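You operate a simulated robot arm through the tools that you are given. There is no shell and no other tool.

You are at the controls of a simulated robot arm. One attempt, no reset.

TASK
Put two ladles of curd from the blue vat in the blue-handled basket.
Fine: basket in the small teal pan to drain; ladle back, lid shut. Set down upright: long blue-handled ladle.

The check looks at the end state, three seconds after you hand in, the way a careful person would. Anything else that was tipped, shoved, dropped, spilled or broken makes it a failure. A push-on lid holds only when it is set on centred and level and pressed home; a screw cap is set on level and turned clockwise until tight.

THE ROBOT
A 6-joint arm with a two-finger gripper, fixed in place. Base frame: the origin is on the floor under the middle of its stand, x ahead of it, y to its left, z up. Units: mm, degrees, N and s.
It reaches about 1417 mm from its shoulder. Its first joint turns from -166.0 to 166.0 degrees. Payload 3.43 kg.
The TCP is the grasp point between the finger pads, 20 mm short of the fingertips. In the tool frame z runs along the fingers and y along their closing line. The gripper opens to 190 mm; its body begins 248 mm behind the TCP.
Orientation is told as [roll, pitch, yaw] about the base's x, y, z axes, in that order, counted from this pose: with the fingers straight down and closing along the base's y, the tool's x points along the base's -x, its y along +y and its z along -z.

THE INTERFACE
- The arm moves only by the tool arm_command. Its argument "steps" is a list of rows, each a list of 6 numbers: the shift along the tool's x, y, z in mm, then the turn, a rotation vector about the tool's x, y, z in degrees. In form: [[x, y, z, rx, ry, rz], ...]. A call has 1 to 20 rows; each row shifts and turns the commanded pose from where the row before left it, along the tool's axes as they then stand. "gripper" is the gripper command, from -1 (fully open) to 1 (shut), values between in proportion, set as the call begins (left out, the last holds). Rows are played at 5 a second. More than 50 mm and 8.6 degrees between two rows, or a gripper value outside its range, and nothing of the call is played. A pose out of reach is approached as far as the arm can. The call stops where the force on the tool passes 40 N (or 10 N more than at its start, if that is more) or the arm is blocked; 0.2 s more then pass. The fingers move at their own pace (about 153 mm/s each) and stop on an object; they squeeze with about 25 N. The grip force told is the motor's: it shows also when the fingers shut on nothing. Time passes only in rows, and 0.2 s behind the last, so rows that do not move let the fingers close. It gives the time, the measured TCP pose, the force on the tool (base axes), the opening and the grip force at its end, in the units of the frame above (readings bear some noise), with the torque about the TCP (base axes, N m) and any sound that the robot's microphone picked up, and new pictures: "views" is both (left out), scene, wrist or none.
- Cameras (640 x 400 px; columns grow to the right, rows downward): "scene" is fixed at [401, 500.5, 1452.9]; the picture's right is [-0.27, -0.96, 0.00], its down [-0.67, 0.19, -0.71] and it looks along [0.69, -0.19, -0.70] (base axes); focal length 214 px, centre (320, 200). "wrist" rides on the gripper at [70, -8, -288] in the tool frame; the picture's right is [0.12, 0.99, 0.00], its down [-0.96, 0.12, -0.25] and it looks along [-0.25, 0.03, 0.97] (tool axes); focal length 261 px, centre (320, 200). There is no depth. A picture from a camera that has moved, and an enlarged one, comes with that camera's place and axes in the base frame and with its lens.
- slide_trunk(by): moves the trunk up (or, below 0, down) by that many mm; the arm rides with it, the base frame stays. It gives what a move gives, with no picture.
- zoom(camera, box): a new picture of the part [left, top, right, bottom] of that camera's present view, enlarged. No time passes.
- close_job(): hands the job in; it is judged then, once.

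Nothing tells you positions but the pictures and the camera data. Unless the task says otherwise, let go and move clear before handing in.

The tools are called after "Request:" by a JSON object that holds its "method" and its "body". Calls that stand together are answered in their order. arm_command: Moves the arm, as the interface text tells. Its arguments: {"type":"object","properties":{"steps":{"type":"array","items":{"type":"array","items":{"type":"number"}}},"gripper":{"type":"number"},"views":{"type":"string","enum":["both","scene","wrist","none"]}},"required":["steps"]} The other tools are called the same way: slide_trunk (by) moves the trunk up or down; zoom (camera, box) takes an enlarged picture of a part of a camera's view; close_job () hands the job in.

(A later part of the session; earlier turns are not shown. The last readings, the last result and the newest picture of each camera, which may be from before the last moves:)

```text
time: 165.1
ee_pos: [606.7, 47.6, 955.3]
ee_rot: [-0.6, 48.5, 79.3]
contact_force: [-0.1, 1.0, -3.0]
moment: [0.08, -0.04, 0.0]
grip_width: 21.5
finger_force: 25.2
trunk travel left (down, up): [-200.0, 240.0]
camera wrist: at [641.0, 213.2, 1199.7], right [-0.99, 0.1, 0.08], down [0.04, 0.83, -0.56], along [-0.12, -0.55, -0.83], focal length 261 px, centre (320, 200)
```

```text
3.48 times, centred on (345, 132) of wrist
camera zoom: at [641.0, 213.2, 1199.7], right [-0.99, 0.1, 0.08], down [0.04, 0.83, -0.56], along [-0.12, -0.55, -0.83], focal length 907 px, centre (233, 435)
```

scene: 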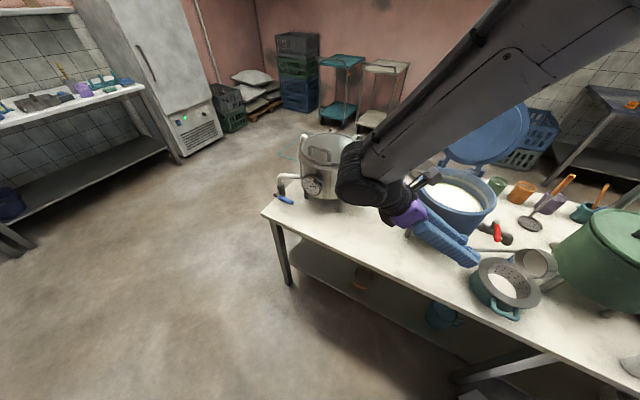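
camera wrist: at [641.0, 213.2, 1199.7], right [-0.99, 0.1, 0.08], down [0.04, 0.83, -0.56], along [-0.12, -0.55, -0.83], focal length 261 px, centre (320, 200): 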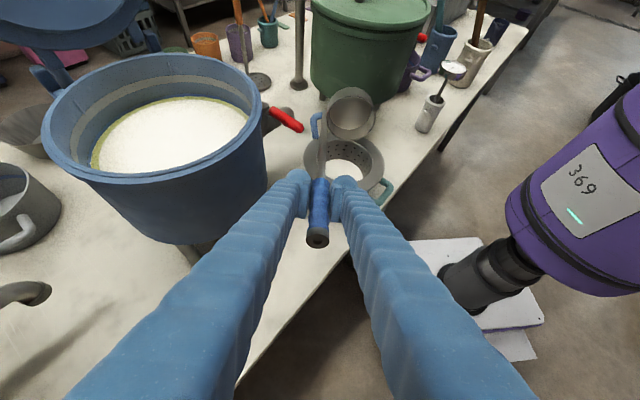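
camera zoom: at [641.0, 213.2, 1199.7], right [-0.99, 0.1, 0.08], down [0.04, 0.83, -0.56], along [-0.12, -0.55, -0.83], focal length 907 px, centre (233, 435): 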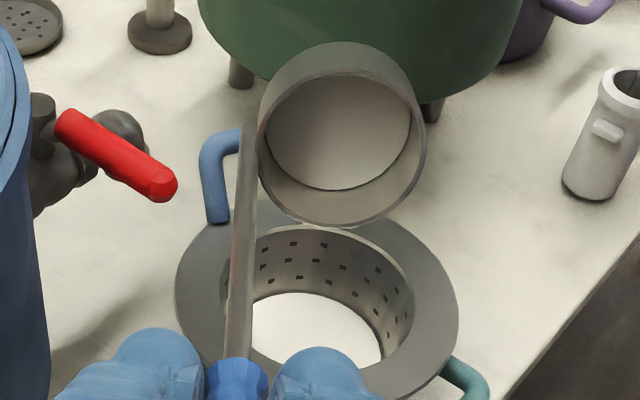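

The cup looks empty. I'll tilt a little further for a moment so nothing is left, then check the weight.

Request:
{"method": "arm_command", "body": {"steps": [[-12.5, 0, 5.35, 0, 4, 0], [-12.5, 0, 5.35, 0, 4, 0], [-12.5, 0, 5.35, 0, 4, 0], [-12.5, 0, 5.35, 0, 4, 0], [0, 0, 0, 0, 0, 0], [0, 0, 0, 0, 0, 0], [0, 0, 0, 0, 0, 0]], "views": "both"}}

Request:
{"method": "zoom", "body": {"camera": "wrist", "box": [260, 80, 420, 220]}}

Request:
{"method": "zoom", "body": {"camera": "scene", "box": [460, 220, 570, 330]}}

```text
time: 166.7
ee_pos: [608.7, 58.0, 902.5]
ee_rot: [-0.9, 64.2, 78.8]
contact_force: [-0.4, -0.2, -0.8]
moment: [0.24, -0.09, 0.01]
grip_width: 21.9
finger_force: 24.7
trunk travel left (down, up): [-200.0, 240.0]
camera wrist: at [654.7, 282.4, 1091.9], right [-0.99, 0.13, 0.1], down [0.01, 0.65, -0.76], along [-0.16, -0.75, -0.64], focal length 261 px, centre (320, 200)
```

scene: 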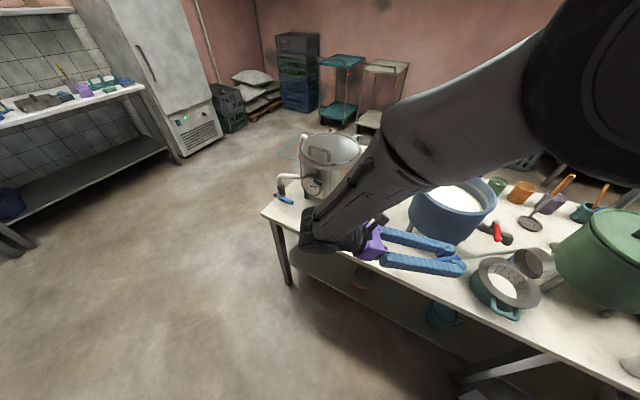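
wrist: 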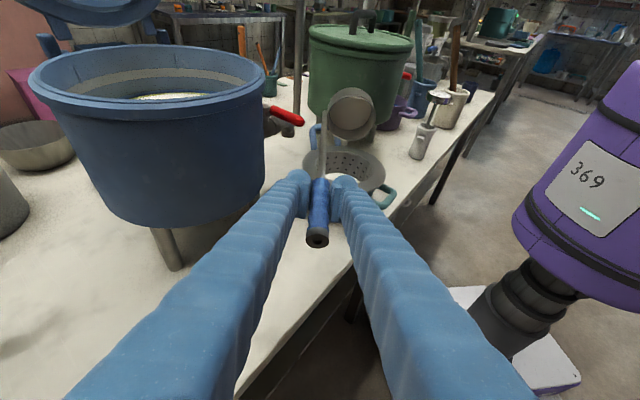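

```text
2.86 times, centred on (340, 150) of wrist
camera zoom: at [654.7, 282.4, 1091.9], right [-0.99, 0.13, 0.1], down [0.01, 0.65, -0.76], along [-0.16, -0.75, -0.64], focal length 745 px, centre (263, 343)
```

zoom: 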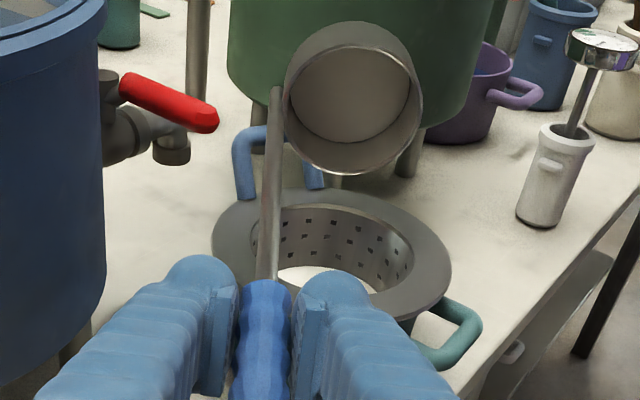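

```text
3.64 times, centred on (515, 275) of scene
camera zoom: at [401.0, 500.5, 1452.9], right [-0.27, -0.96, 0.0], down [-0.67, 0.19, -0.71], along [0.69, -0.19, -0.7], focal length 780 px, centre (-389, -73)
```

zoom: 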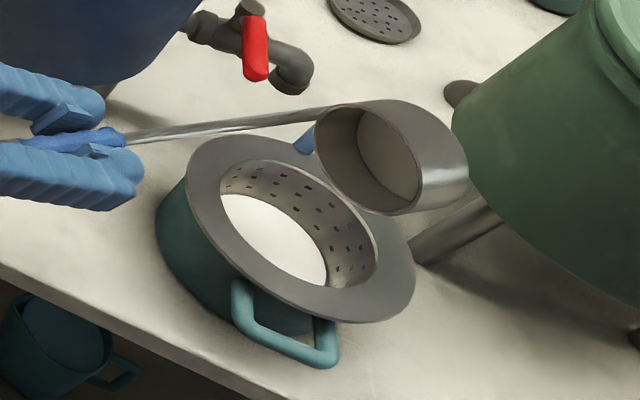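

The ladle is empty and the curd is cleanly in the basket. Reversing the motion: up first, then untilt back to vertical.

Request:
{"method": "arm_command", "body": {"steps": [[18, 0, -8.7, 0, 0, 0], [18, 0, -8.7, 0, 0, 0], [25.96, 0, -8.02, 0, -8, 0], [25.96, 0, -8.02, 0, -8, 0], [25.96, 0, -8.02, 0, -8, 0], [25.96, 0, -8.02, 0, -8, 0], [25.96, 0, -8.02, 0, -8, 0], [25.96, 0, -8.02, 0, -8, 0], [25.96, 0, -8.02, 0, -8, 0], [25.96, 0, -8.02, 0, -8, 0], [25.96, 0, -8.02, 0, -8, 0], [25.96, 0, -8.02, 0, -8, 0], [25.96, 0, -8.02, 0, -8, 0], [20, 0, -6.5, 0, -6.2, 0], [0, 0, 0, 0, 0, 0]], "views": "both"}}

```text
time: 169.9
ee_pos: [566.8, -162.6, 1122.2]
ee_rot: [-0.6, -30.0, 80.1]
contact_force: [0.0, -1.1, -2.3]
moment: [0.14, -0.04, 0.0]
grip_width: 21.7
finger_force: 25.1
trunk travel left (down, up): [-200.0, 240.0]
camera wrist: at [535.8, -364.6, 1336.2], right [-0.99, 0.07, -0.07], down [0.01, 0.72, 0.69], along [0.1, 0.69, -0.72], focal length 261 px, centre (320, 200)
```

scene: 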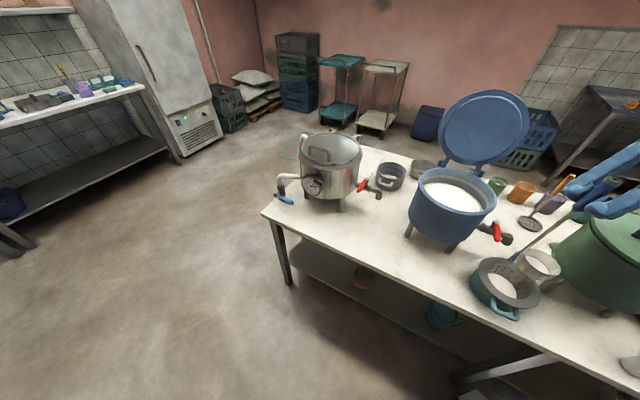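
wrist: 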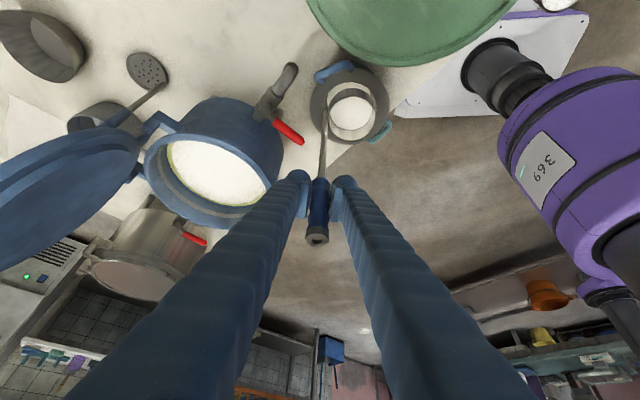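

Request:
{"method": "zoom", "body": {"camera": "wrist", "box": [290, 50, 410, 160]}}

Request:
{"method": "zoom", "body": {"camera": "scene", "box": [460, 230, 580, 330]}}

```text
3.64 times, centred on (350, 105) of wrist
camera zoom: at [535.8, -364.6, 1336.2], right [-0.99, 0.07, -0.07], down [0.01, 0.72, 0.69], along [0.1, 0.69, -0.72], focal length 948 px, centre (211, 546)
```

zoom: 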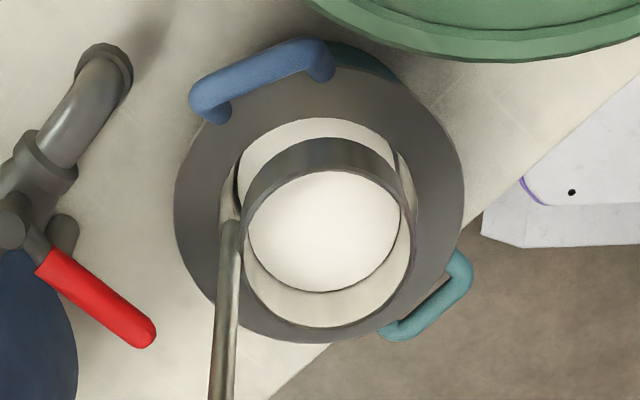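

```text
4.00 times, centred on (520, 280) of scene
camera zoom: at [401.0, 500.5, 1452.9], right [-0.27, -0.96, 0.0], down [-0.67, 0.19, -0.71], along [0.69, -0.19, -0.7], focal length 858 px, centre (-480, -120)
```

zoom: 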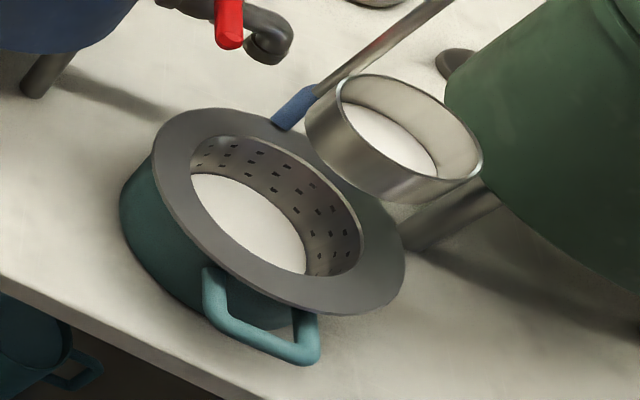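

I want to be sure how much curd is still in the cup, so I'll zoom in closely on it.

Request:
{"method": "zoom", "body": {"camera": "wrist", "box": [322, 80, 382, 145]}}

Request:
{"method": "zoom", "body": {"camera": "scene", "box": [510, 240, 570, 290]}}

```text
6.15 times, centred on (352, 112) of wrist
camera zoom: at [535.8, -364.6, 1336.2], right [-0.99, 0.07, -0.07], down [0.01, 0.72, 0.69], along [0.1, 0.69, -0.72], focal length 1604 px, centre (123, 738)
```

zoom: 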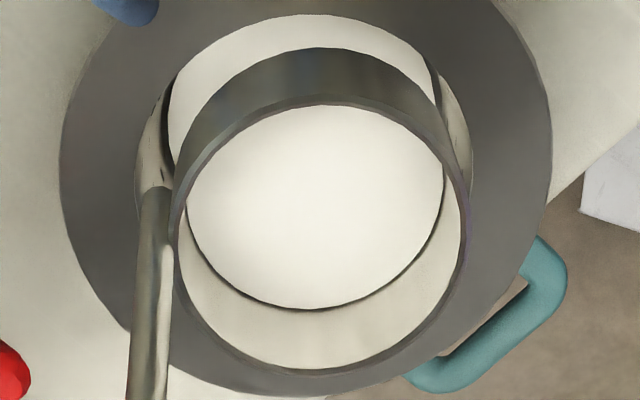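

```text
8.00 times, centred on (540, 265) of scene
camera zoom: at [401.0, 500.5, 1452.9], right [-0.27, -0.96, 0.0], down [-0.67, 0.19, -0.71], along [0.69, -0.19, -0.7], focal length 1716 px, centre (-1440, -320)
```

zoom: 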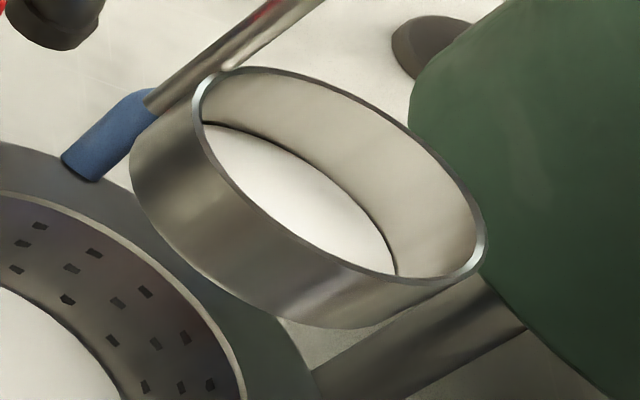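

Only a thin film is left at the cup's floor, so the first ladleful is done. I'll go back up, turn, and return over the vat for the second.

Request:
{"method": "arm_command", "body": {"steps": [[-18.3, -0.3, -32.1, 0, 0, 0], [-18.3, -0.3, -32.1, 0, 0, 0], [-18.3, -0.3, -32.1, 0, 0, 0], [-18.3, -0.3, -32.1, 0, 0, 0], [0, 0, 0, -3.96, -0.1, -6.95], [0, 0, 0, -3.96, -0.1, -6.95], [0, 0, 0, -3.96, -0.1, -6.95], [0, 0, 0, -3.96, -0.1, -6.95], [0, 0, 0, -3.96, -0.1, -6.95], [0, 0, 0, 0, 0, 0]], "views": "none"}}

Request:
{"method": "arm_command", "body": {"steps": [[0.8, -30, -0.1, 0, 0, 0], [1.2, -45, -0.2, 0, 0, 0], [1.2, -45, -0.2, 0, 0, 0], [1.2, -45, -0.2, 0, 0, 0], [1.2, -45, -0.2, 0, 0, 0], [0.9, -35, -0.2, 0, 0, 0], [0.6, -22, -0.1, 0, 0, 0], [0, 0, 0, 0, 0, 0]], "views": "both"}}

```text
time: 172.1
ee_pos: [567.0, -162.8, 1268.9]
ee_rot: [-0.8, -29.9, 120.2]
contact_force: [0.2, 0.0, -1.2]
moment: [-0.01, -0.04, 0.04]
grip_width: 21.9
finger_force: 25.0
trunk travel left (down, up): [-200.0, 240.0]
```

```text
time: 173.9
ee_pos: [801.7, -36.3, 1269.6]
ee_rot: [-0.7, -30.1, 120.3]
contact_force: [-0.3, -0.4, -1.1]
moment: [0.05, -0.12, -0.01]
grip_width: 21.6
finger_force: 24.8
trunk travel left (down, up): [-200.0, 240.0]
camera wrist: at [907.5, -210.4, 1484.7], right [-0.81, -0.58, -0.07], down [-0.46, 0.55, 0.69], along [-0.36, 0.59, -0.72], focal length 261 px, centre (320, 200)
```

scene: 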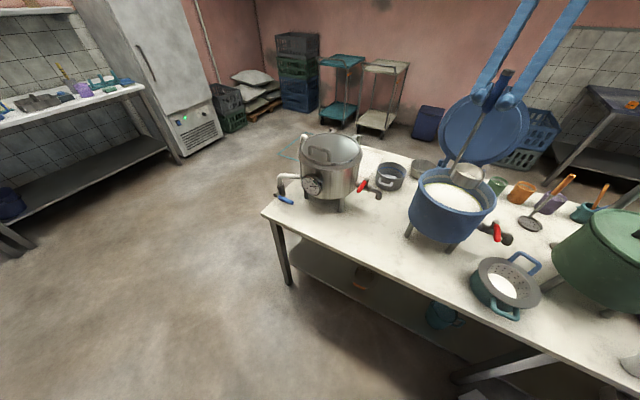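
wrist: 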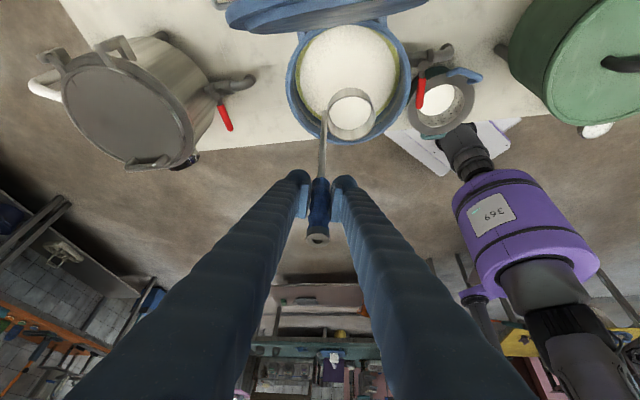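

Request:
{"method": "zoom", "body": {"camera": "wrist", "box": [220, 60, 420, 260]}}

Request:
{"method": "zoom", "body": {"camera": "scene", "box": [400, 120, 520, 260]}}

Request:
{"method": "zoom", "body": {"camera": "scene", "box": [460, 240, 560, 330]}}

```text
2.00 times, centred on (320, 160) of wrist
camera zoom: at [907.5, -210.4, 1484.7], right [-0.81, -0.58, -0.07], down [-0.46, 0.55, 0.69], along [-0.36, 0.59, -0.72], focal length 521 px, centre (320, 280)
```

zoom: 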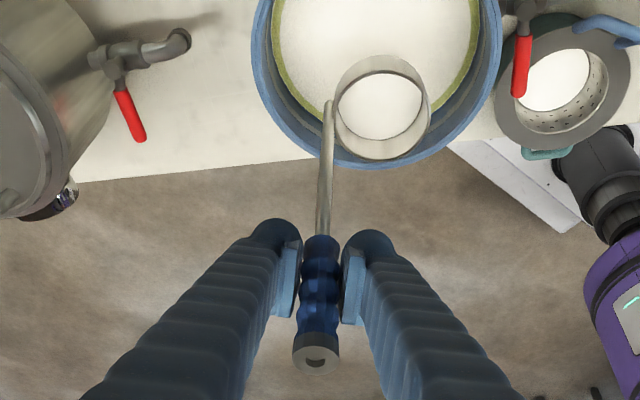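

```text
2.86 times, centred on (460, 190) of scene
camera zoom: at [401.0, 500.5, 1452.9], right [-0.27, -0.96, 0.0], down [-0.67, 0.19, -0.71], along [0.69, -0.19, -0.7], focal length 613 px, centre (-80, 229)
```

zoom: 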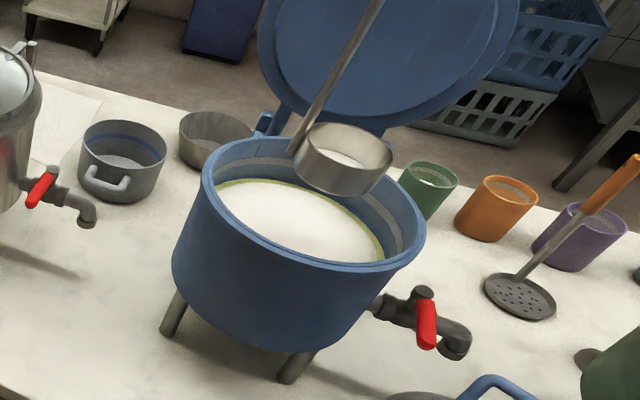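

```text
4.44 times, centred on (510, 285) of scene
camera zoom: at [401.0, 500.5, 1452.9], right [-0.27, -0.96, 0.0], down [-0.67, 0.19, -0.71], along [0.69, -0.19, -0.7], focal length 953 px, centre (-524, -178)
```

zoom: 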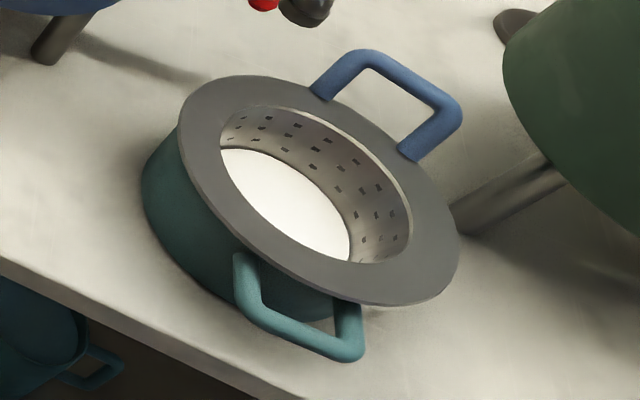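

The cup shows only a thin film now, and the basket holds the first portion. Dipping for the second ladleful.

Request:
{"method": "arm_command", "body": {"steps": [[10.9, 0.2, 19.1, 0, 0, 0], [10.9, 0.2, 19.1, 0, 0, 0], [10.9, 0.2, 19.1, 0, 0, 0], [10.9, 0.2, 19.1, 0, 0, 0], [10.9, 0.2, 19.1, 0, 0, 0], [10.9, 0.2, 19.1, 0, 0, 0], [10.9, 0.2, 19.1, 0, 0, 0], [0, 0, 0, 0, 0, 0], [0, 0, 0, 0, 0, 0]], "views": "scene"}}

Request:
{"method": "arm_command", "body": {"steps": [[-5, -0.1, -8.7, 0, 0, 0], [-7.4, -0.1, -13, 0, 0, 0], [-7.4, -0.1, -13, 0, 0, 0], [-7.4, -0.1, -13, 0, 0, 0], [-7.4, -0.1, -13, 0, 0, 0], [-7.4, -0.1, -13, 0, 0, 0], [-7.4, -0.1, -13, 0, 0, 0], [-7.4, -0.1, -13, 0, 0, 0], [-7.4, -0.1, -13, 0, 0, 0], [-7.4, -0.1, -13, 0, 0, 0], [-5, -0.1, -8.7, 0, 0, 0], [0, 0, 0, 0, 0, 0], [0, 0, 0, 0, 0, 0]], "views": "both"}}

Request:
{"method": "zoom", "body": {"camera": "scene", "box": [400, 120, 520, 260]}}

Request:
{"method": "zoom", "body": {"camera": "wrist", "box": [220, 60, 420, 260]}}

```text
time: 175.9
ee_pos: [802.8, -35.5, 1114.9]
ee_rot: [-0.7, -30.1, 120.1]
contact_force: [0.7, -0.6, -2.6]
moment: [0.03, -0.05, -0.01]
grip_width: 21.8
finger_force: 24.2
trunk travel left (down, up): [-200.0, 240.0]
```

scene: 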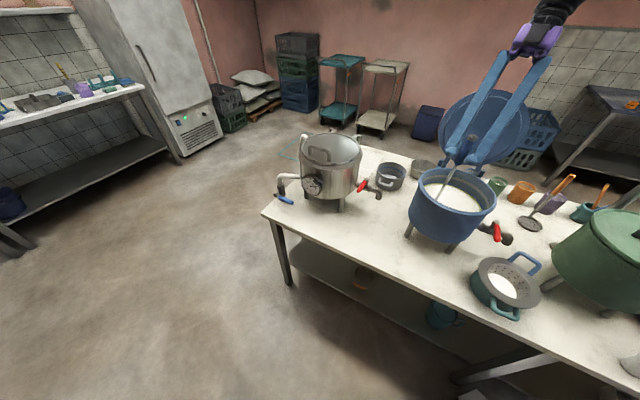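

```text
time: 178.7
ee_pos: [802.2, -36.2, 1269.4]
ee_rot: [-0.7, -30.0, 120.1]
contact_force: [0.0, 0.9, -3.7]
moment: [-0.01, -0.06, 0.03]
grip_width: 21.7
finger_force: 25.0
trunk travel left (down, up): [-200.0, 240.0]
camera wrist: at [907.9, -210.4, 1484.5], right [-0.81, -0.58, -0.07], down [-0.46, 0.55, 0.69], along [-0.36, 0.59, -0.72], focal length 261 px, centre (320, 200)
```

scene: 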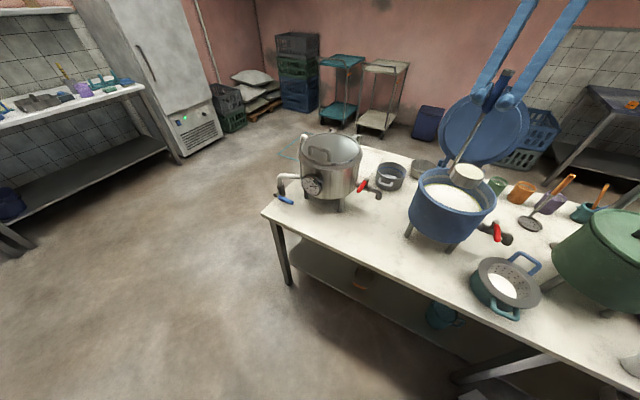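
wrist: 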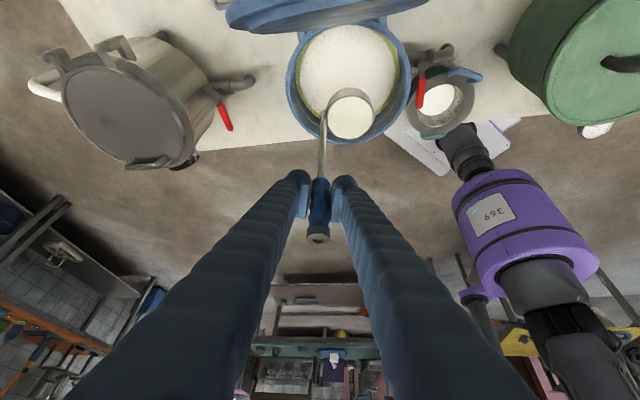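

```text
2.86 times, centred on (460, 190) of scene
camera zoom: at [401.0, 500.5, 1452.9], right [-0.27, -0.96, 0.0], down [-0.67, 0.19, -0.71], along [0.69, -0.19, -0.7], focal length 613 px, centre (-80, 229)
```

zoom: 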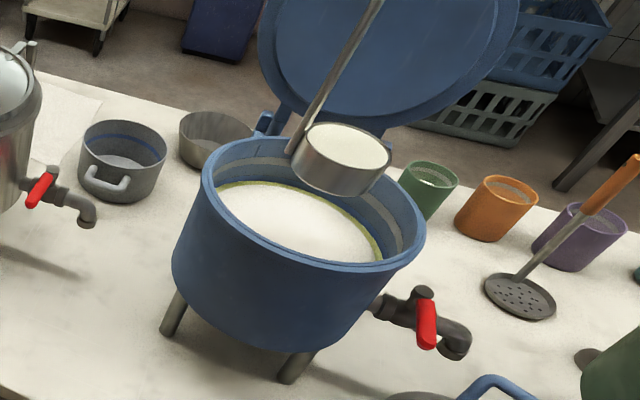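

```text
2.00 times, centred on (320, 160) of wrist
camera zoom: at [907.9, -210.4, 1484.5], right [-0.81, -0.58, -0.07], down [-0.46, 0.55, 0.69], along [-0.36, 0.59, -0.72], focal length 521 px, centre (320, 280)
```

zoom: 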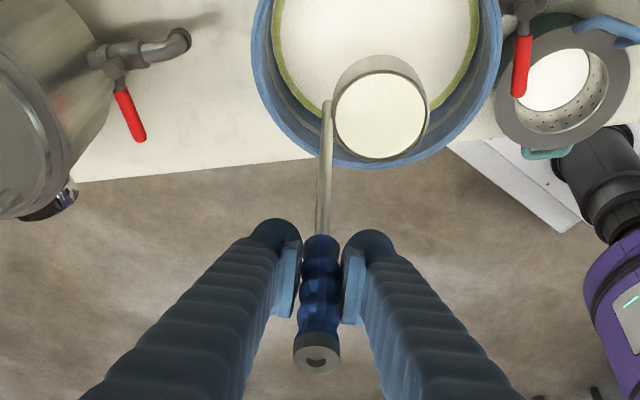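

This time the ladle is full to the brim; the first scoop was clearly a smaller one. I'll carry this one slowly and smoothly to the basket.

Request:
{"method": "arm_command", "body": {"steps": [[0, 0, 0, 0, 0, 0], [-0.1, 4, 0, 0, 0, 0], [-0.2, 9, 0, 0, 0, 0], [-0.4, 14, 0.1, 0, 0, 0], [-0.5, 19, 0.1, 0, 0, 0], [-0.6, 23, 0.1, 0, 0, 0], [-0.6, 24, 0.1, 0, 0, 0], [-0.6, 24, 0.1, 0, 0, 0], [-0.6, 24, 0.1, 0, 0, 0], [-0.6, 24, 0.1, 0, 0, 0], [-0.6, 24, 0.1, 0, 0, 0], [-0.6, 23, 0.1, 0, 0, 0], [-0.5, 20, 0.1, 0, 0, 0], [-0.4, 15, 0.1, 0, 0, 0], [-0.3, 11, 0, 0, 0, 0], [-0.2, 6, 0, 0, 0, 0], [-0.1, 3, 0, 0, 0, 0], [0, 0, 0, 0, 0, 0]], "views": "none"}}

Request:
{"method": "arm_command", "body": {"steps": [[0, 0, 0, 0.7, 0, 1.2], [0, 0, 0, 1.4, 0, 2.4], [0, 0, 0, 2.0, 0, 3.5], [0, 0, 0, 2.4, 0.1, 4.2], [0, 0, 0, 2.4, 0.1, 4.2], [0, 0, 0, 2.4, 0.1, 4.2], [0, 0, 0, 2.4, 0.1, 4.2], [0, 0, 0, 2.4, 0, 4.2], [0, 0, 0, 1.8, 0, 3.2], [0, 0, 0, 1.2, 0, 2.1], [0, 0, 0, 0.7, 0, 1.3], [0, 0, 0, 0, 0, 0]], "views": "both"}}

Request:
{"method": "zoom", "body": {"camera": "scene", "box": [440, 180, 640, 330]}}

```text
time: 182.5
ee_pos: [567.3, -162.6, 1268.7]
ee_rot: [-0.6, -30.0, 120.3]
contact_force: [-0.1, 0.9, -2.9]
moment: [0.04, -0.04, 0.01]
grip_width: 21.9
finger_force: 24.8
trunk travel left (down, up): [-200.0, 240.0]
```

```text
time: 185.1
ee_pos: [566.7, -163.4, 1270.3]
ee_rot: [-0.4, -29.9, 80.0]
contact_force: [-0.5, -0.6, -2.6]
moment: [-0.02, -0.03, -0.03]
grip_width: 21.8
finger_force: 25.1
trunk travel left (down, up): [-200.0, 240.0]
camera wrist: at [535.5, -365.1, 1483.8], right [-0.99, 0.07, -0.07], down [0.01, 0.72, 0.69], along [0.1, 0.69, -0.72], focal length 261 px, centre (320, 200)
```

scene: 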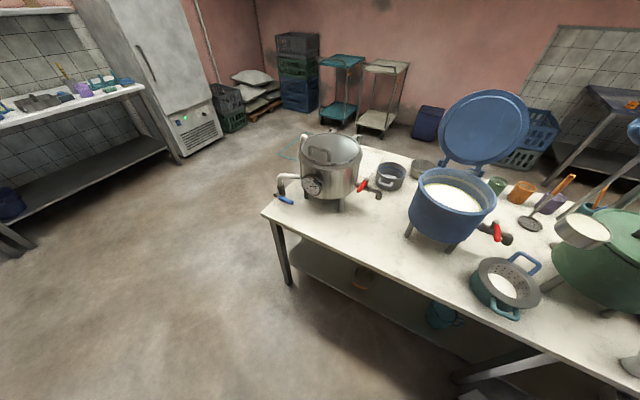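
wrist: 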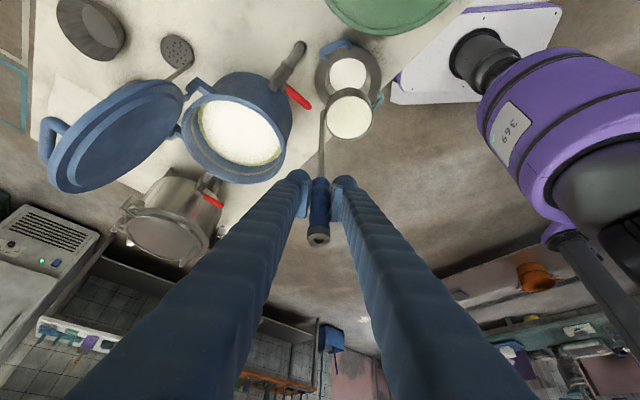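

```text
2.67 times, centred on (540, 255) of scene
camera zoom: at [401.0, 500.5, 1452.9], right [-0.27, -0.96, 0.0], down [-0.67, 0.19, -0.71], along [0.69, -0.19, -0.7], focal length 572 px, centre (-267, 53)
```

zoom: 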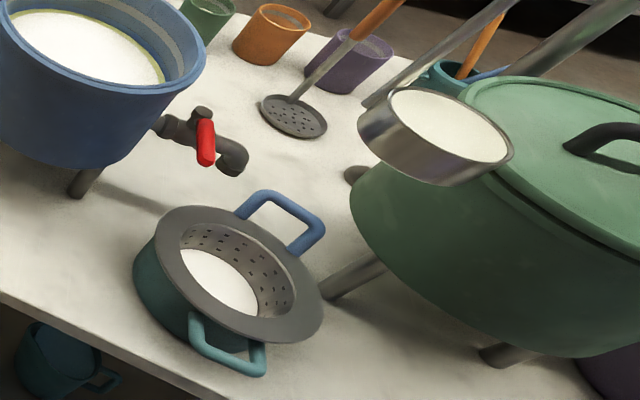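

No spills, and the ladle is brim-full above the basket. Lowering gently to pouring height.

Request:
{"method": "arm_command", "body": {"steps": [[4, 0, 8, 0, 0, 0], [8, 0.2, 15, 0, 0, 0], [12, 0.2, 22, 0, 0, 0], [13, 0.2, 23.2, 0, 0, 0], [13, 0.2, 23.2, 0, 0, 0], [10, 0.2, 19, 0, 0, 0], [7.5, 0.1, 14, 0, 0, 0], [4, 0.1, 8, 0, 0, 0], [1.5, 0, 3, 0, 0, 0], [0, 0, 0, 0, 0, 0]], "views": "wrist"}}

Request:
{"method": "zoom", "body": {"camera": "wrist", "box": [280, 40, 420, 160]}}

Request:
{"method": "zoom", "body": {"camera": "scene", "box": [460, 220, 580, 320]}}

```text
time: 187.3
ee_pos: [567.7, -157.2, 1116.1]
ee_rot: [-0.5, -30.0, 80.2]
contact_force: [-0.3, 0.4, -2.5]
moment: [-0.02, -0.07, 0.0]
grip_width: 21.8
finger_force: 24.4
trunk travel left (down, up): [-200.0, 240.0]
camera wrist: at [536.4, -360.8, 1330.4], right [-0.99, 0.07, -0.07], down [0.01, 0.72, 0.69], along [0.1, 0.69, -0.72], focal length 261 px, centre (320, 200)
```

wrist: 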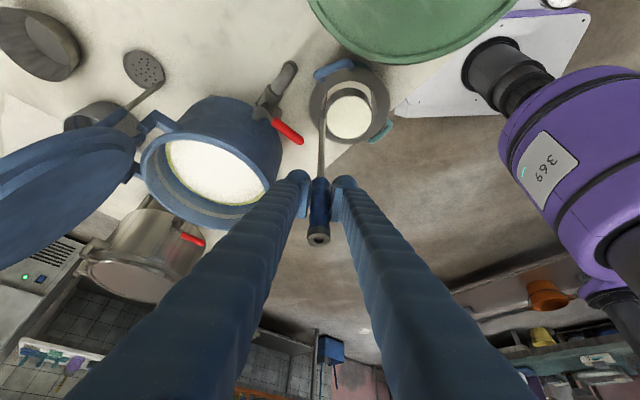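

```text
3.33 times, centred on (350, 100) of wrist
camera zoom: at [536.4, -360.8, 1330.4], right [-0.99, 0.07, -0.07], down [0.01, 0.72, 0.69], along [0.1, 0.69, -0.72], focal length 869 px, centre (220, 533)
```

zoom: 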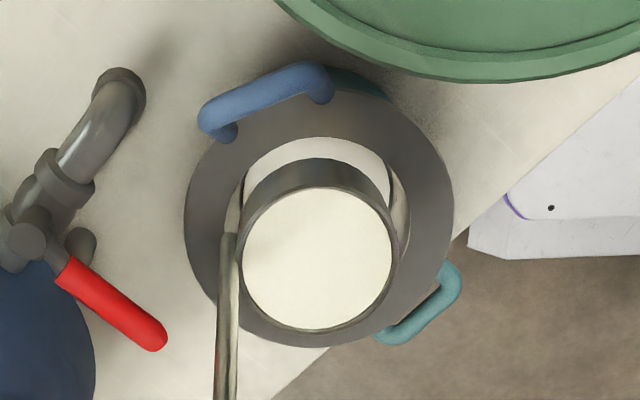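

```text
4.00 times, centred on (520, 270) of scene
camera zoom: at [401.0, 500.5, 1452.9], right [-0.27, -0.96, 0.0], down [-0.67, 0.19, -0.71], along [0.69, -0.19, -0.7], focal length 858 px, centre (-480, -80)
```

zoom: 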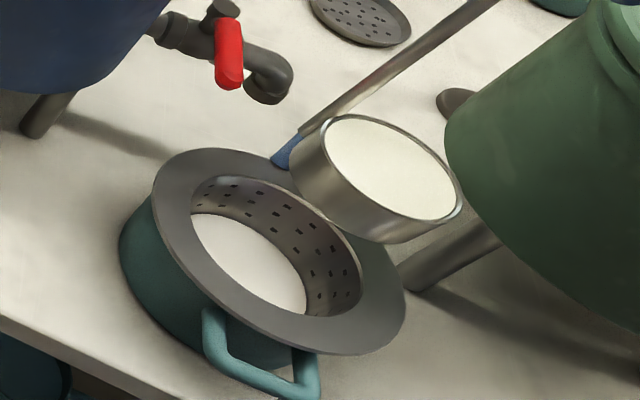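

The cup is level and centred over the basket. Tilting slowly, 2° per step, for a gentle pour.

Request:
{"method": "arm_command", "body": {"steps": [[-5.7, 0, 3.6, 0, 2, 0], [-5.74, 0, 3.62, 0, 2, 0], [-5.77, 0, 3.64, 0, 2, 0], [-5.81, 0, 3.66, 0, 2, 0], [-5.85, 0, 3.67, 0, 2, 0], [-5.89, 0, 3.69, 0, 2, 0], [-5.93, 0, 3.7, 0, 2, 0], [-5.97, 0, 3.71, 0, 2, 0], [-6.01, 0, 3.72, 0, 2, 0], [-6.05, 0, 3.73, 0, 2, 0], [0, 0, 0, 0, 0, 0]], "views": "wrist"}}

Request:
{"method": "zoom", "body": {"camera": "wrist", "box": [280, 40, 420, 160]}}

Request:
{"method": "zoom", "body": {"camera": "scene", "box": [460, 220, 580, 320]}}

```text
time: 189.7
ee_pos: [579.4, -92.7, 1103.0]
ee_rot: [-0.3, -10.0, 79.8]
contact_force: [0.1, 0.4, -3.4]
moment: [0.09, -0.1, 0.01]
grip_width: 21.8
finger_force: 25.1
trunk travel left (down, up): [-200.0, 240.0]
camera wrist: at [563.7, -209.7, 1373.9], right [-1.0, 0.06, -0.03], down [0.04, 0.91, 0.41], along [0.05, 0.41, -0.91], focal length 261 px, centre (320, 200)
```

wrist: 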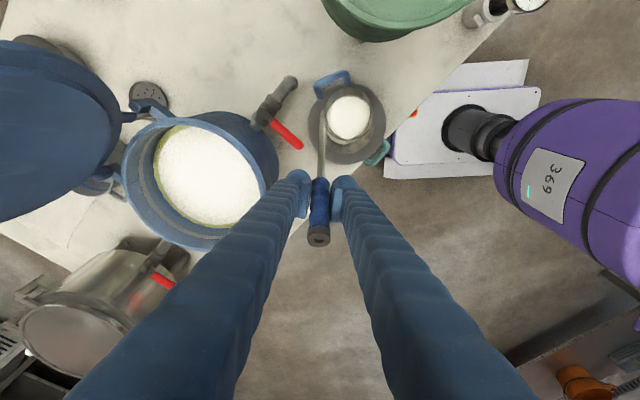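

```text
3.33 times, centred on (350, 100) of wrist
camera zoom: at [563.7, -209.7, 1373.9], right [-1.0, 0.06, -0.03], down [0.04, 0.91, 0.41], along [0.05, 0.41, -0.91], focal length 869 px, centre (220, 533)
```

zoom: 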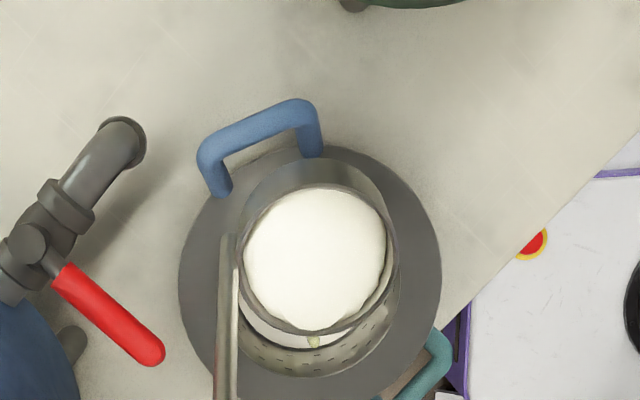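

```text
4.00 times, centred on (520, 270) of scene
camera zoom: at [401.0, 500.5, 1452.9], right [-0.27, -0.96, 0.0], down [-0.67, 0.19, -0.71], along [0.69, -0.19, -0.7], focal length 858 px, centre (-480, -80)
```

zoom: 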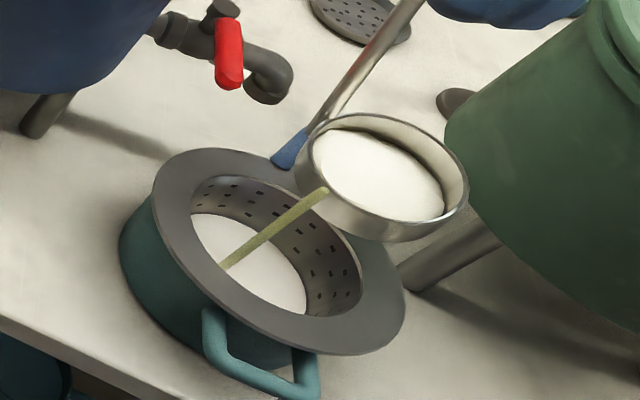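

A gentle stream is landing inside the basket. Continuing the slow pour.

Request:
{"method": "arm_command", "body": {"steps": [[-6.09, 0, 3.74, 0, 2, 0], [-6.13, 0, 3.75, 0, 2, 0], [-6.17, 0, 3.75, 0, 2, 0], [-6.22, 0, 3.76, 0, 2, 0], [-6.26, 0, 3.76, 0, 2, 0], [-6.3, 0, 3.76, 0, 2, 0], [-6.34, 0, 3.76, 0, 2, 0], [-6.38, 0, 3.76, 0, 2, 0], [-6.43, 0, 3.75, 0, 2, 0], [-6.47, 0, 3.75, 0, 2, 0], [0, 0, 0, 0, 0, 0], [0, 0, 0, 0, 0, 0]], "views": "wrist"}}

Request:
{"method": "zoom", "body": {"camera": "wrist", "box": [280, 50, 420, 190]}}

Request:
{"method": "zoom", "body": {"camera": "scene", "box": [460, 220, 580, 320]}}

```text
time: 192.3
ee_pos: [589.7, -29.1, 1065.7]
ee_rot: [-0.5, 10.0, 79.6]
contact_force: [0.1, -0.3, -2.2]
moment: [0.25, -0.11, 0.0]
grip_width: 21.6
finger_force: 25.1
trunk travel left (down, up): [-200.0, 240.0]
camera wrist: at [592.2, -49.5, 1361.3], right [-1.0, 0.06, 0.01], down [0.06, 1.0, 0.08], along [-0.01, 0.08, -1.0], focal length 261 px, centre (320, 200)
```

wrist: 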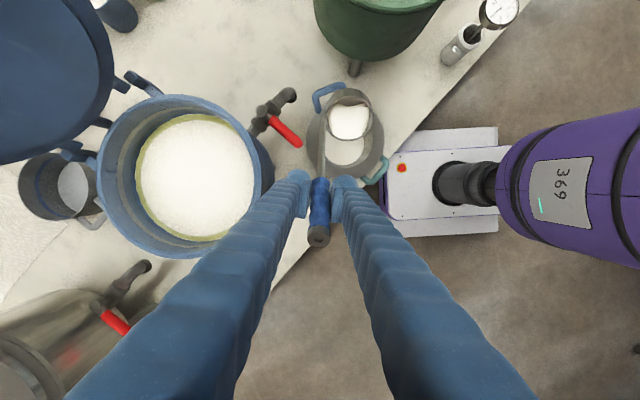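

```text
2.86 times, centred on (350, 120) of wrist
camera zoom: at [592.2, -49.5, 1361.3], right [-1.0, 0.06, 0.01], down [0.06, 1.0, 0.08], along [-0.01, 0.08, -1.0], focal length 745 px, centre (234, 429)
```

zoom: 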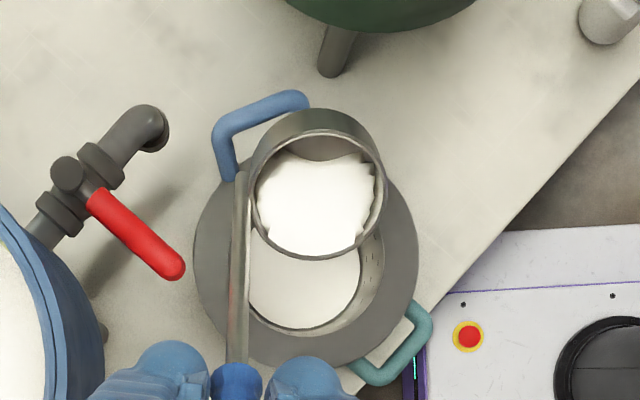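

```text
4.00 times, centred on (520, 270) of scene
camera zoom: at [401.0, 500.5, 1452.9], right [-0.27, -0.96, 0.0], down [-0.67, 0.19, -0.71], along [0.69, -0.19, -0.7], focal length 858 px, centre (-480, -80)
```

zoom: 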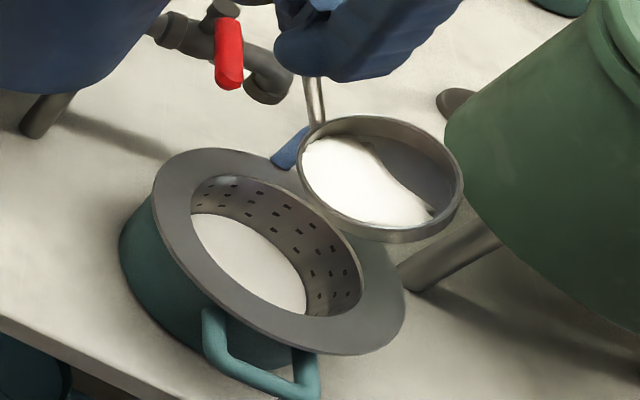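

Request:
{"method": "arm_command", "body": {"steps": [[-12.85, 0, 7.32, 0, 4, 0], [0, 0, 0, 0, 0, 0], [-12.98, 0, 7.29, 0, 4, 0], [0, 0, 0, 0, 0, 0], [-13.1, 0, 7.25, 0, 4, 0], [0, 0, 0, 0, 0, 0], [-13.25, 0, 7.2, 0, 4, 0], [0, 0, 0, 0, 0, 0], [-13.38, 0, 7.15, 0, 4, 0], [0, 0, 0, 0, 0, 0], [0, 0, 0, 0, 0, 0]], "views": "wrist"}}

Request:
{"method": "zoom", "body": {"camera": "wrist", "box": [270, 60, 430, 210]}}

Request:
{"method": "zoom", "body": {"camera": "scene", "box": [460, 220, 580, 320]}}

```text
time: 194.7
ee_pos: [600.1, 18.6, 1012.0]
ee_rot: [-0.4, 30.1, 79.6]
contact_force: [-0.1, -0.4, -2.0]
moment: [0.35, -0.13, 0.0]
grip_width: 21.8
finger_force: 25.4
trunk travel left (down, up): [-200.0, 240.0]
camera wrist: at [619.5, 100.5, 1296.3], right [-1.0, 0.07, 0.05], down [0.06, 0.96, -0.27], along [-0.07, -0.26, -0.96], focal length 261 px, centre (320, 200)
```

wrist: 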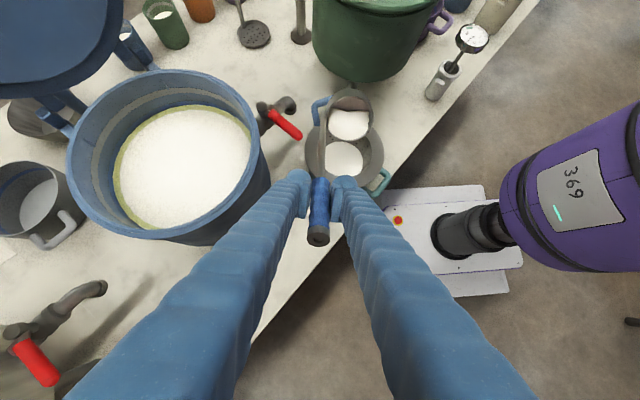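

```text
2.67 times, centred on (350, 135) of wrist
camera zoom: at [619.5, 100.5, 1296.3], right [-1.0, 0.07, 0.05], down [0.06, 0.96, -0.27], along [-0.07, -0.26, -0.96], focal length 695 px, centre (240, 373)
```

zoom: 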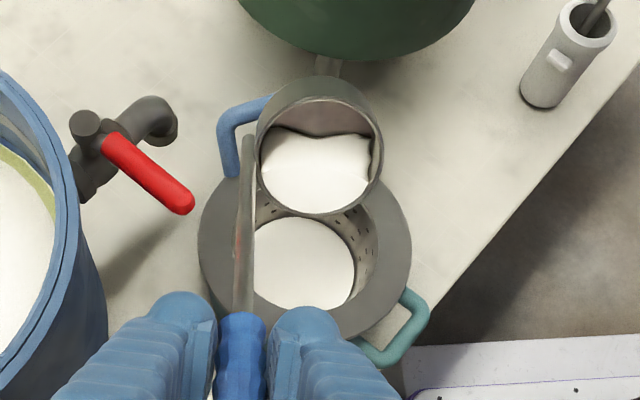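

```text
4.00 times, centred on (520, 270) of scene
camera zoom: at [401.0, 500.5, 1452.9], right [-0.27, -0.96, 0.0], down [-0.67, 0.19, -0.71], along [0.69, -0.19, -0.7], focal length 858 px, centre (-480, -80)
```

zoom: 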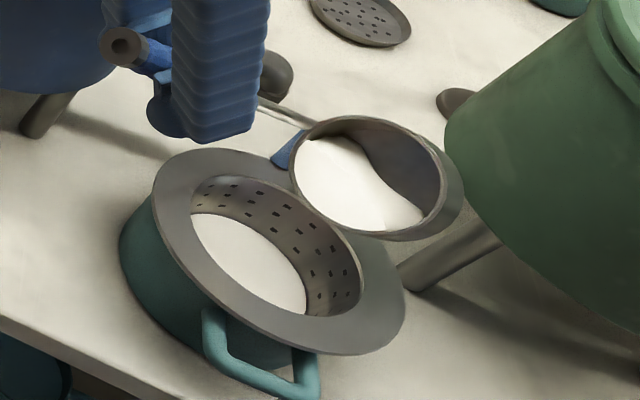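

The thick curd is holding as a mound at the lip, as before. Continuing to tilt until it slides out.

Request:
{"method": "arm_command", "body": {"steps": [[-12.5, 0, 5.35, 0, 4, 0], [0, 0, 0, 0, 0, 0], [-12.5, 0, 5.35, 0, 4, 0], [0, 0, 0, 0, 0, 0], [-12.5, 0, 5.35, 0, 4, 0], [0, 0, 0, 0, 0, 0], [0, 0, 0, 0, 0, 0]], "views": "wrist"}}

Request:
{"method": "zoom", "body": {"camera": "wrist", "box": [270, 60, 430, 210]}}

Request:
{"method": "zoom", "body": {"camera": "scene", "box": [460, 220, 580, 320]}}

```text
time: 196.3
ee_pos: [605.7, 41.6, 978.5]
ee_rot: [-0.7, 42.0, 79.4]
contact_force: [0.0, -0.8, -0.9]
moment: [0.3, -0.15, 0.01]
grip_width: 21.5
finger_force: 25.0
trunk travel left (down, up): [-200.0, 240.0]
camera wrist: at [634.3, 179.2, 1238.9], right [-0.99, 0.09, 0.07], down [0.05, 0.89, -0.46], along [-0.1, -0.45, -0.88], focal length 261 px, centre (320, 200)
```

wrist: 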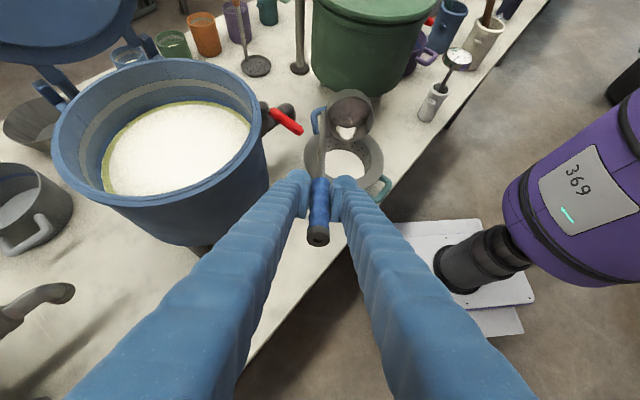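

```text
2.67 times, centred on (350, 135) of wrist
camera zoom: at [634.3, 179.2, 1238.9], right [-0.99, 0.09, 0.07], down [0.05, 0.89, -0.46], along [-0.1, -0.45, -0.88], focal length 695 px, centre (240, 373)
```

zoom: 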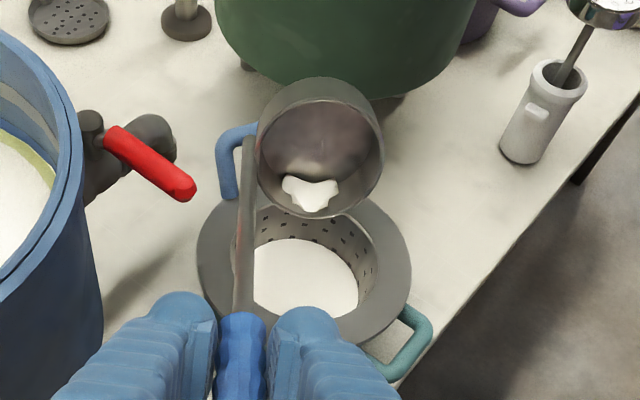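

```text
4.00 times, centred on (520, 270) of scene
camera zoom: at [401.0, 500.5, 1452.9], right [-0.27, -0.96, 0.0], down [-0.67, 0.19, -0.71], along [0.69, -0.19, -0.7], focal length 858 px, centre (-480, -80)
```

zoom: 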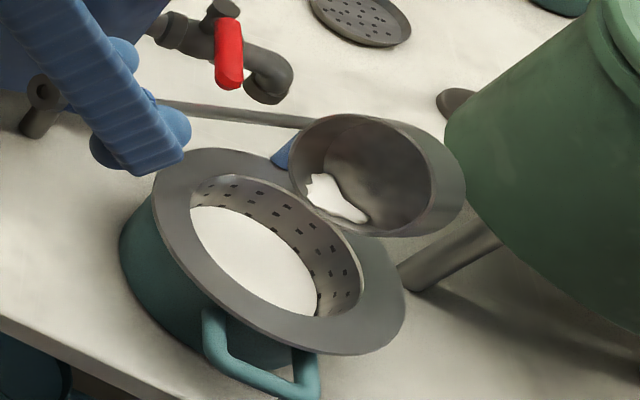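

Most of it has slid into the basket; just a small blob remains. Tilting further to empty it.

Request:
{"method": "arm_command", "body": {"steps": [[-12.5, 0, 5.35, 0, 4, 0], [0, 0, 0, 0, 0, 0], [-12.5, 0, 5.35, 0, 4, 0], [-12.5, 0, 5.35, 0, 4, 0], [-12.5, 0, 5.35, 0, 4, 0], [-12.5, 0, 5.35, 0, 4, 0], [-12.5, 0, 5.35, 0, 4, 0], [0, 0, 0, 0, 0, 0], [0, 0, 0, 0, 0, 0], [0, 0, 0, 0, 0, 0]], "views": "wrist"}}

Request:
{"method": "zoom", "body": {"camera": "wrist", "box": [270, 70, 430, 220]}}

Request:
{"method": "zoom", "body": {"camera": "scene", "box": [460, 220, 580, 320]}}

```text
time: 198.5
ee_pos: [610.1, 61.9, 899.7]
ee_rot: [-1.1, 66.0, 78.9]
contact_force: [0.0, -0.1, -1.1]
moment: [0.27, -0.06, 0.0]
grip_width: 21.9
finger_force: 24.7
trunk travel left (down, up): [-200.0, 240.0]
camera wrist: at [656.4, 291.6, 1081.0], right [-0.99, 0.13, 0.1], down [0.0, 0.63, -0.78], along [-0.16, -0.77, -0.62], focal length 261 px, centre (320, 200)
```

wrist: 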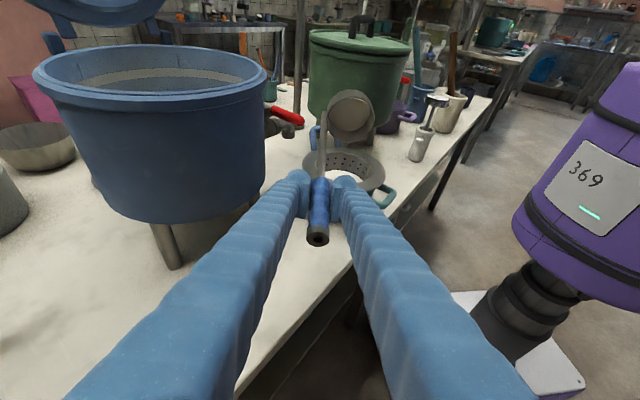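

```text
2.67 times, centred on (350, 145) of wrist
camera zoom: at [656.4, 291.6, 1081.0], right [-0.99, 0.13, 0.1], down [0.0, 0.63, -0.78], along [-0.16, -0.77, -0.62], focal length 695 px, centre (240, 347)
```

zoom: 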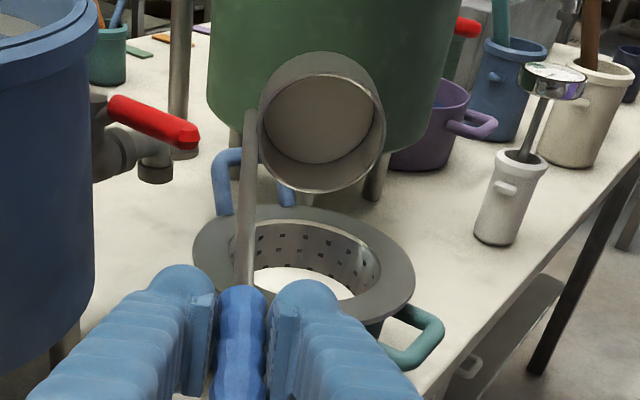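

```text
4.00 times, centred on (520, 270) of scene
camera zoom: at [401.0, 500.5, 1452.9], right [-0.27, -0.96, 0.0], down [-0.67, 0.19, -0.71], along [0.69, -0.19, -0.7], focal length 858 px, centre (-480, -80)
```

zoom: 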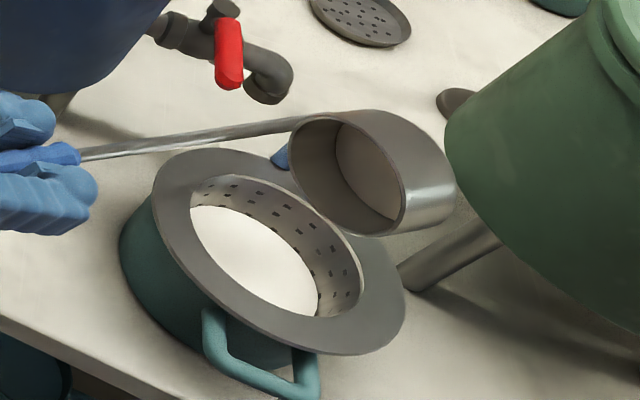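

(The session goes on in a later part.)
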